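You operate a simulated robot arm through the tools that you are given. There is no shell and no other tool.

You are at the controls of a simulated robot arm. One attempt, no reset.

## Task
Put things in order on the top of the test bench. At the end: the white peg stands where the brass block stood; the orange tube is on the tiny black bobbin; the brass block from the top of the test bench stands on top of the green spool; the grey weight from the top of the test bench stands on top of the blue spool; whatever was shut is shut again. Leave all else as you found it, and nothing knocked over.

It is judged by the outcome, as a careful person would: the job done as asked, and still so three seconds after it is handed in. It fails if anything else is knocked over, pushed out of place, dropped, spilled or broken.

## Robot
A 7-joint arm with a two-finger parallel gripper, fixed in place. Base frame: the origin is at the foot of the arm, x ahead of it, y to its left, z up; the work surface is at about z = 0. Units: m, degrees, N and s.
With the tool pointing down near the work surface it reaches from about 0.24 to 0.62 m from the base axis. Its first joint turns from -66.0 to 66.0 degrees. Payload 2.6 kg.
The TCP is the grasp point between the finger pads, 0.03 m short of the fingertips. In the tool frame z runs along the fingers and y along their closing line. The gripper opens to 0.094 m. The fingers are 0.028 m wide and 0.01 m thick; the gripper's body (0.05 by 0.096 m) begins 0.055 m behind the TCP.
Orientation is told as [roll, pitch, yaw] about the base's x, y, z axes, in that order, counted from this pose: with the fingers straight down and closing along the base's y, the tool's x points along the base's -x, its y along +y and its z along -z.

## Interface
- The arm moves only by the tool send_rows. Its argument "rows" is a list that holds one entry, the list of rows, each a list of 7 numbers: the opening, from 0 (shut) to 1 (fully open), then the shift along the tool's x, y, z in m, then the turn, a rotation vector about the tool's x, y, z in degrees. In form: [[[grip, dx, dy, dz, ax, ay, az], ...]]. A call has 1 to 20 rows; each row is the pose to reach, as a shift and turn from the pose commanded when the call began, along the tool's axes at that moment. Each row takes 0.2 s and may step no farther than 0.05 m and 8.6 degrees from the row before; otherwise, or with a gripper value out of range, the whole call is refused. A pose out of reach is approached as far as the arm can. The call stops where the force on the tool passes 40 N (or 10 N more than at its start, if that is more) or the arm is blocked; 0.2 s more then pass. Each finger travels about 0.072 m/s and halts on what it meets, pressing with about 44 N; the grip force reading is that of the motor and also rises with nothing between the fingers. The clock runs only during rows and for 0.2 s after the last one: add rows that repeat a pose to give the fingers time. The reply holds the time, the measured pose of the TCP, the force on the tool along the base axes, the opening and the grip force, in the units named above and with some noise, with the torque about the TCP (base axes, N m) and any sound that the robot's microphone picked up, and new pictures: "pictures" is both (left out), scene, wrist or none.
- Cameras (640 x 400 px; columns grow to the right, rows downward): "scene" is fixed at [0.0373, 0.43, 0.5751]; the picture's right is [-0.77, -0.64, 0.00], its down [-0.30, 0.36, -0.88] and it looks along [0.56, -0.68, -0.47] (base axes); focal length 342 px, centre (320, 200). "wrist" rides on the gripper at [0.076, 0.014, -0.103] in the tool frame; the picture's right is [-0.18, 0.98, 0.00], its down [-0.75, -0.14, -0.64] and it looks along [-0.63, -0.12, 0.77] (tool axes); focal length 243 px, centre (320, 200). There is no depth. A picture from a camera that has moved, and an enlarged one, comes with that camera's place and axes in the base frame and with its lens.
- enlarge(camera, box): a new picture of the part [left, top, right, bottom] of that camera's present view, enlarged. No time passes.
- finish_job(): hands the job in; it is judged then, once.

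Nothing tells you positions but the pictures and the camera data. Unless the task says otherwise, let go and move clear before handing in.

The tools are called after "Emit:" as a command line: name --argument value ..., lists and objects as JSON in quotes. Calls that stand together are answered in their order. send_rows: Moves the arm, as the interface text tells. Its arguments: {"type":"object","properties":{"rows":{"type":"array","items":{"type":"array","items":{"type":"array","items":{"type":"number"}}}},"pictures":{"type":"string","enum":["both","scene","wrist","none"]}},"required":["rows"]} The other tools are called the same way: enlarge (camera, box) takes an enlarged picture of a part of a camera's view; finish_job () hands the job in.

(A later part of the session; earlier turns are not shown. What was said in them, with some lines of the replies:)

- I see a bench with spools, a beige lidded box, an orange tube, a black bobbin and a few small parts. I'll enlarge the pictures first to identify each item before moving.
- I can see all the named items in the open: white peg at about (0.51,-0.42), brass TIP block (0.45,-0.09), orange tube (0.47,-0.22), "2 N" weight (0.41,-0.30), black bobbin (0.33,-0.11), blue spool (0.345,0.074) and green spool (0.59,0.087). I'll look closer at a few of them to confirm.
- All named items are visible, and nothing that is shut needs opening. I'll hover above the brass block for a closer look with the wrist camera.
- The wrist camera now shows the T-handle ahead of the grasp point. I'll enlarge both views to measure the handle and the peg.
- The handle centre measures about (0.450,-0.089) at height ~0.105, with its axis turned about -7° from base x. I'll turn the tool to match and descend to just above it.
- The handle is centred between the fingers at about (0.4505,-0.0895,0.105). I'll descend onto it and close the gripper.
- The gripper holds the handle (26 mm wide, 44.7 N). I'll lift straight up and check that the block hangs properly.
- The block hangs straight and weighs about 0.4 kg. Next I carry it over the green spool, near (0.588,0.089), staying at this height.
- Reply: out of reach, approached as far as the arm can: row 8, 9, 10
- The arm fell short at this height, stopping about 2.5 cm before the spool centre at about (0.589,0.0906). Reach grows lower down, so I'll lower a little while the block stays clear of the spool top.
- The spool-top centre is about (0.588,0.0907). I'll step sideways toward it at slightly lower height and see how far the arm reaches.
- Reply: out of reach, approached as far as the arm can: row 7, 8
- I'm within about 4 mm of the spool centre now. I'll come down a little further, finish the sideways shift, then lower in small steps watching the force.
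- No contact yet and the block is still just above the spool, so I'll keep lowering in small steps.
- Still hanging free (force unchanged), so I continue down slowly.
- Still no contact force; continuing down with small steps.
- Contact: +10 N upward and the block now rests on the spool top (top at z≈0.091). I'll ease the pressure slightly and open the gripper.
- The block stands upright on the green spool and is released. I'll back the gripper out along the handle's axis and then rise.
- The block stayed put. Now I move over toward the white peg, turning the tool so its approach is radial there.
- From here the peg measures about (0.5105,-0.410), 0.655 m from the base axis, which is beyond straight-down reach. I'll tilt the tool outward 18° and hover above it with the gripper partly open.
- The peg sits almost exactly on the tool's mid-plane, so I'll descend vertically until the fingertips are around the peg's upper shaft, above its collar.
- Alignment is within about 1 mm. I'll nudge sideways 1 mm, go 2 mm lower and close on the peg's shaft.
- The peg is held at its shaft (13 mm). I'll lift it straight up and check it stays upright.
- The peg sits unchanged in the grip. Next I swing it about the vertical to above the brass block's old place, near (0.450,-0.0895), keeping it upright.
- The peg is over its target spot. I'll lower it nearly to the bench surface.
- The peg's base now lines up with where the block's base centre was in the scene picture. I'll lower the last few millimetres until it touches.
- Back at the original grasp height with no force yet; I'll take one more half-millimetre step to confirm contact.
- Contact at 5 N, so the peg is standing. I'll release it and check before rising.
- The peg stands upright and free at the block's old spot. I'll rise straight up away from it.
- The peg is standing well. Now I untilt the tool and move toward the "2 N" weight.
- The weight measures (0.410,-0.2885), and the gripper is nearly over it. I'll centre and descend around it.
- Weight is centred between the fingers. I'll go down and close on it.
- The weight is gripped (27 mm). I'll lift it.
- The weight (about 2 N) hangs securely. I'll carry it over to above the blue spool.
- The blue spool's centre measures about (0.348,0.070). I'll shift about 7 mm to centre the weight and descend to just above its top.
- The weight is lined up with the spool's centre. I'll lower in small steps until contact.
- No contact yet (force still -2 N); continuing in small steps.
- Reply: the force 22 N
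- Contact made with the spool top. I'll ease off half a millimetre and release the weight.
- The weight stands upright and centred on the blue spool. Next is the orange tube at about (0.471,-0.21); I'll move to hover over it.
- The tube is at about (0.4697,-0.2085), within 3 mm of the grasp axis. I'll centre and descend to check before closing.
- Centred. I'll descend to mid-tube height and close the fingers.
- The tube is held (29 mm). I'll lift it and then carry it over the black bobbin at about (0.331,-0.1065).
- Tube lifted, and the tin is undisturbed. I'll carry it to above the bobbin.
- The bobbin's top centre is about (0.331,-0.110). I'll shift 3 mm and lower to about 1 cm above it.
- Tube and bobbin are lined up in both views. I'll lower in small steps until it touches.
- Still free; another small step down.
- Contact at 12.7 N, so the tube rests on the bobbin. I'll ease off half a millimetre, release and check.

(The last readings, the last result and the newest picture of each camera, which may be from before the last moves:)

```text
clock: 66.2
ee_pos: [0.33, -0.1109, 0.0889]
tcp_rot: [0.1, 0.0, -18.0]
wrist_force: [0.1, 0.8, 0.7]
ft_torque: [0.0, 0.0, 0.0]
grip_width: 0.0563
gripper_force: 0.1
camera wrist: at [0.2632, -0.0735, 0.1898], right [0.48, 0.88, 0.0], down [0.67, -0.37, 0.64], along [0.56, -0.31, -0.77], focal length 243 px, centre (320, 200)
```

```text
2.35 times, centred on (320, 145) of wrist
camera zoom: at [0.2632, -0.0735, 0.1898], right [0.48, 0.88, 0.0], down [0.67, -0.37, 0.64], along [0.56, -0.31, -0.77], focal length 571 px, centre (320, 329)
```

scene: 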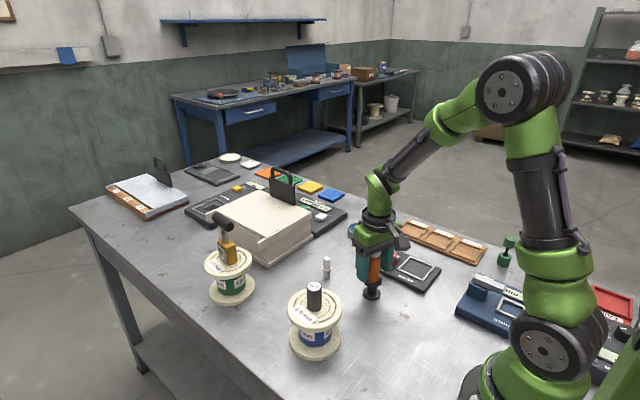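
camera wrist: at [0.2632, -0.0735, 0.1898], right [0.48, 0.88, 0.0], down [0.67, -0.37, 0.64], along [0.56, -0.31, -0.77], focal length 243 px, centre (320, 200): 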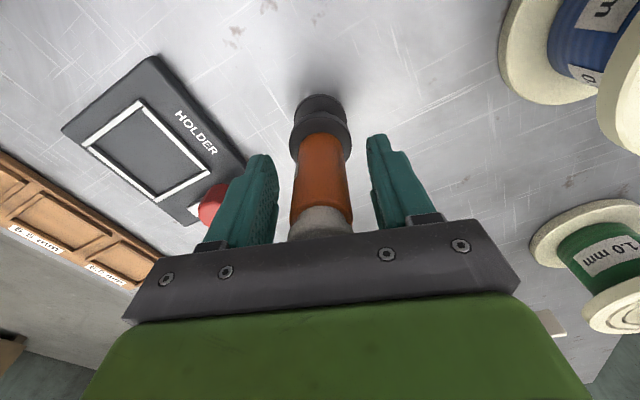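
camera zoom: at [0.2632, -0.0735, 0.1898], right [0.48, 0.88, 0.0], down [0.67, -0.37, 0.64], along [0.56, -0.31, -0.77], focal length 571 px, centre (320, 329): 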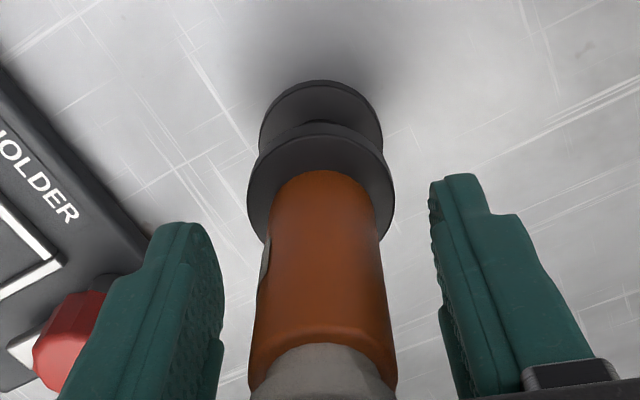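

The tube stands on the bobbin, clear of both fingers. I'll rise straight up and away.

Emit:
send_rows --rows '[[[0.6, 0, 0, -0.01, 0, 0, 0], [0.6, 0, 0, -0.03, 0, 0, 0], [0.6, 0, 0, -0.06, 0, 0, 0], [0.6, 0, 0, -0.1, 0, 0, 0], [0.6, 0, 0, -0.13, 0, 0, 0], [0.6, 0, 0, -0.16, 0, 0, 0], [0.6, 0, 0, -0.16, 0, 0, 0]]]'

Emit:
enlarge --camera "scene" --box '[180, 160, 420, 360]'

Emit:
enlarge --camera "scene" --box '[330, 230, 420, 310]'

```text
clock: 67.8
ee_pos: [0.3307, -0.1097, 0.2483]
tcp_rot: [0.0, 0.1, -18.0]
wrist_force: [-0.1, 0.3, -0.1]
ft_torque: [-0.01, 0.03, 0.04]
grip_width: 0.0564
gripper_force: 0.1
camera wrist: at [0.263, -0.0726, 0.3504], right [0.48, 0.88, 0.0], down [0.67, -0.37, 0.64], along [0.56, -0.31, -0.77], focal length 243 px, centre (320, 200)
```

scene: 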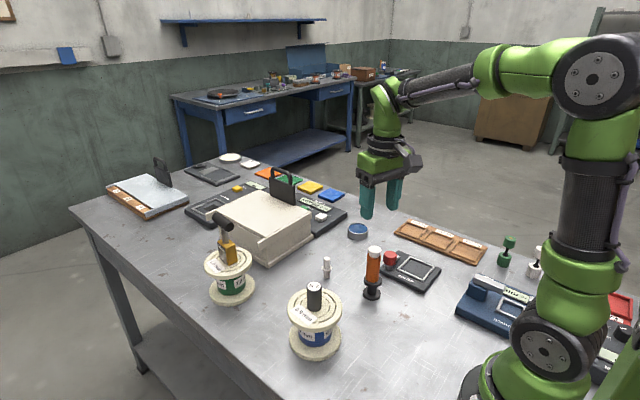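
wrist: 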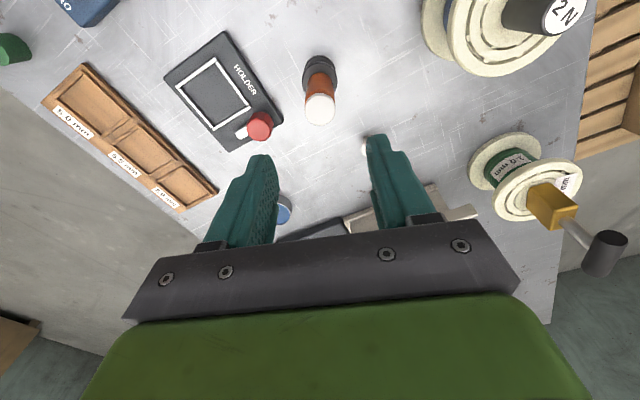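

```text
2.00 times, centred on (300, 260) of scene
camera zoom: at [0.0373, 0.43, 0.5751], right [-0.77, -0.64, 0.0], down [-0.3, 0.36, -0.88], along [0.56, -0.68, -0.47], focal length 685 px, centre (360, 80)
```

zoom: 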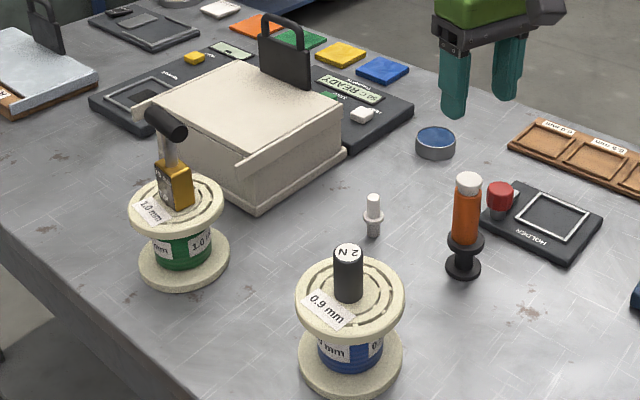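

```text
5.00 times, centred on (375, 270) of scene
camera zoom: at [0.0373, 0.43, 0.5751], right [-0.77, -0.64, 0.0], down [-0.3, 0.36, -0.88], along [0.56, -0.68, -0.47], focal length 1712 px, centre (45, -150)
```

zoom: 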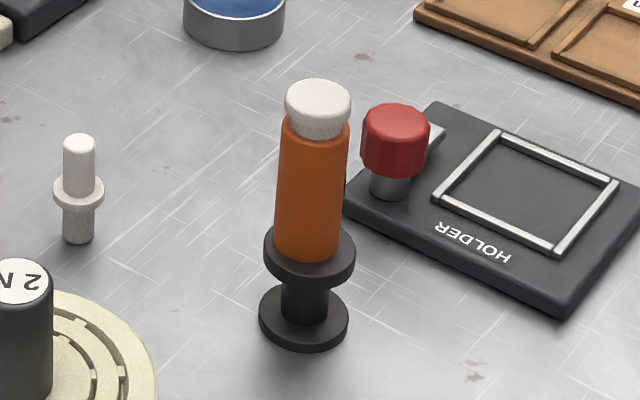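

Everything looks in place. Before handing in I'll check the remaining areas once more for disturbed objects and confirm the identity of the other small parts.

Emit:
enlarge --camera "scene" --box '[440, 220, 640, 345]'

Emit:
enlarge --camera "scene" --box '[180, 190, 280, 310]'

Emit:
enlarge --camera "scene" --box '[90, 140, 290, 265]'

Emit:
enlarge --camera "wrist" --box '[400, 0, 640, 280]'

```text
3.20 times, centred on (540, 282) of scene
camera zoom: at [0.0373, 0.43, 0.5751], right [-0.77, -0.64, 0.0], down [-0.3, 0.36, -0.88], along [0.56, -0.68, -0.47], focal length 1096 px, centre (-384, -64)
```

zoom: 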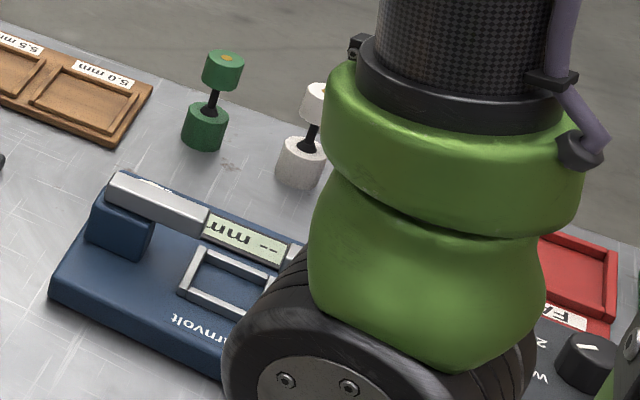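

```text
3.33 times, centred on (230, 250) of scene
camera zoom: at [0.0373, 0.43, 0.5751], right [-0.77, -0.64, 0.0], down [-0.3, 0.36, -0.88], along [0.56, -0.68, -0.47], focal length 1141 px, centre (620, 33)
```

zoom: 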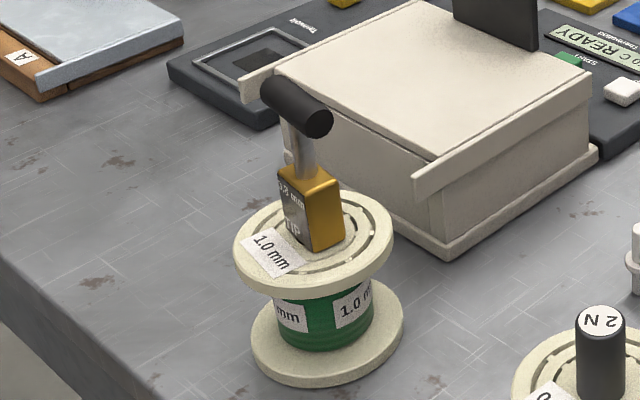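

```text
3.20 times, centred on (190, 202) of scene
camera zoom: at [0.0373, 0.43, 0.5751], right [-0.77, -0.64, 0.0], down [-0.3, 0.36, -0.88], along [0.56, -0.68, -0.47], focal length 1096 px, centre (736, 192)
```

zoom: 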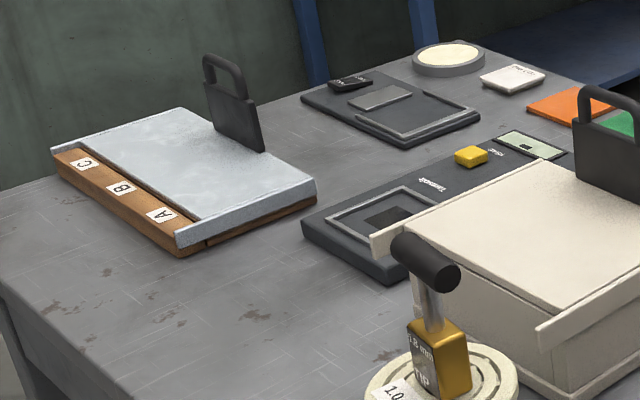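

```text
1.43 times, centred on (520, 140) of wrist
camera zoom: at [0.263, -0.0726, 0.3504], right [0.48, 0.88, 0.0], down [0.67, -0.37, 0.64], along [0.56, -0.31, -0.77], focal length 347 px, centre (34, 286)
```

zoom: 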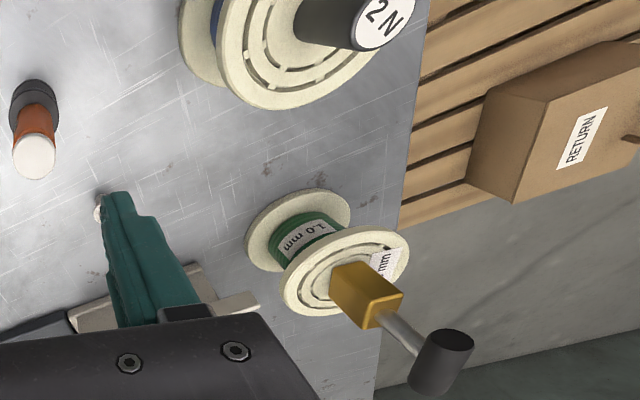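

All four placements stand as asked: the block is on the green spool, the weight on the blue spool, the tube on the bobbin, and the peg on the block's old spot. Both lids are still shut, nothing else looks disturbed, and the arm is clear, so I'm handing the job in.

Emit:
finish_job

```text
The job is handed in.
```

The job is handed in, and in the last pictures all four items stood where you asked:

- **White peg:** it stands where the brass block stood. I picked it up with the tool tilted outward because it was beyond straight-down reach.
- **Brass block:** it stands upright near the centre of the green spool's top.
- **Grey weight:** I took this to be the dark cylinder marked "2 N", the only weight I could see on the bench. It stands at the centre of the blue spool's top.
- **Orange tube:** it stands upright on the black bobbin.

I did not open anything, so both lidded boxes are still shut. Nothing else looked moved or knocked over in the last pictures. The gripper had let go and was clear above the bench when I handed in.
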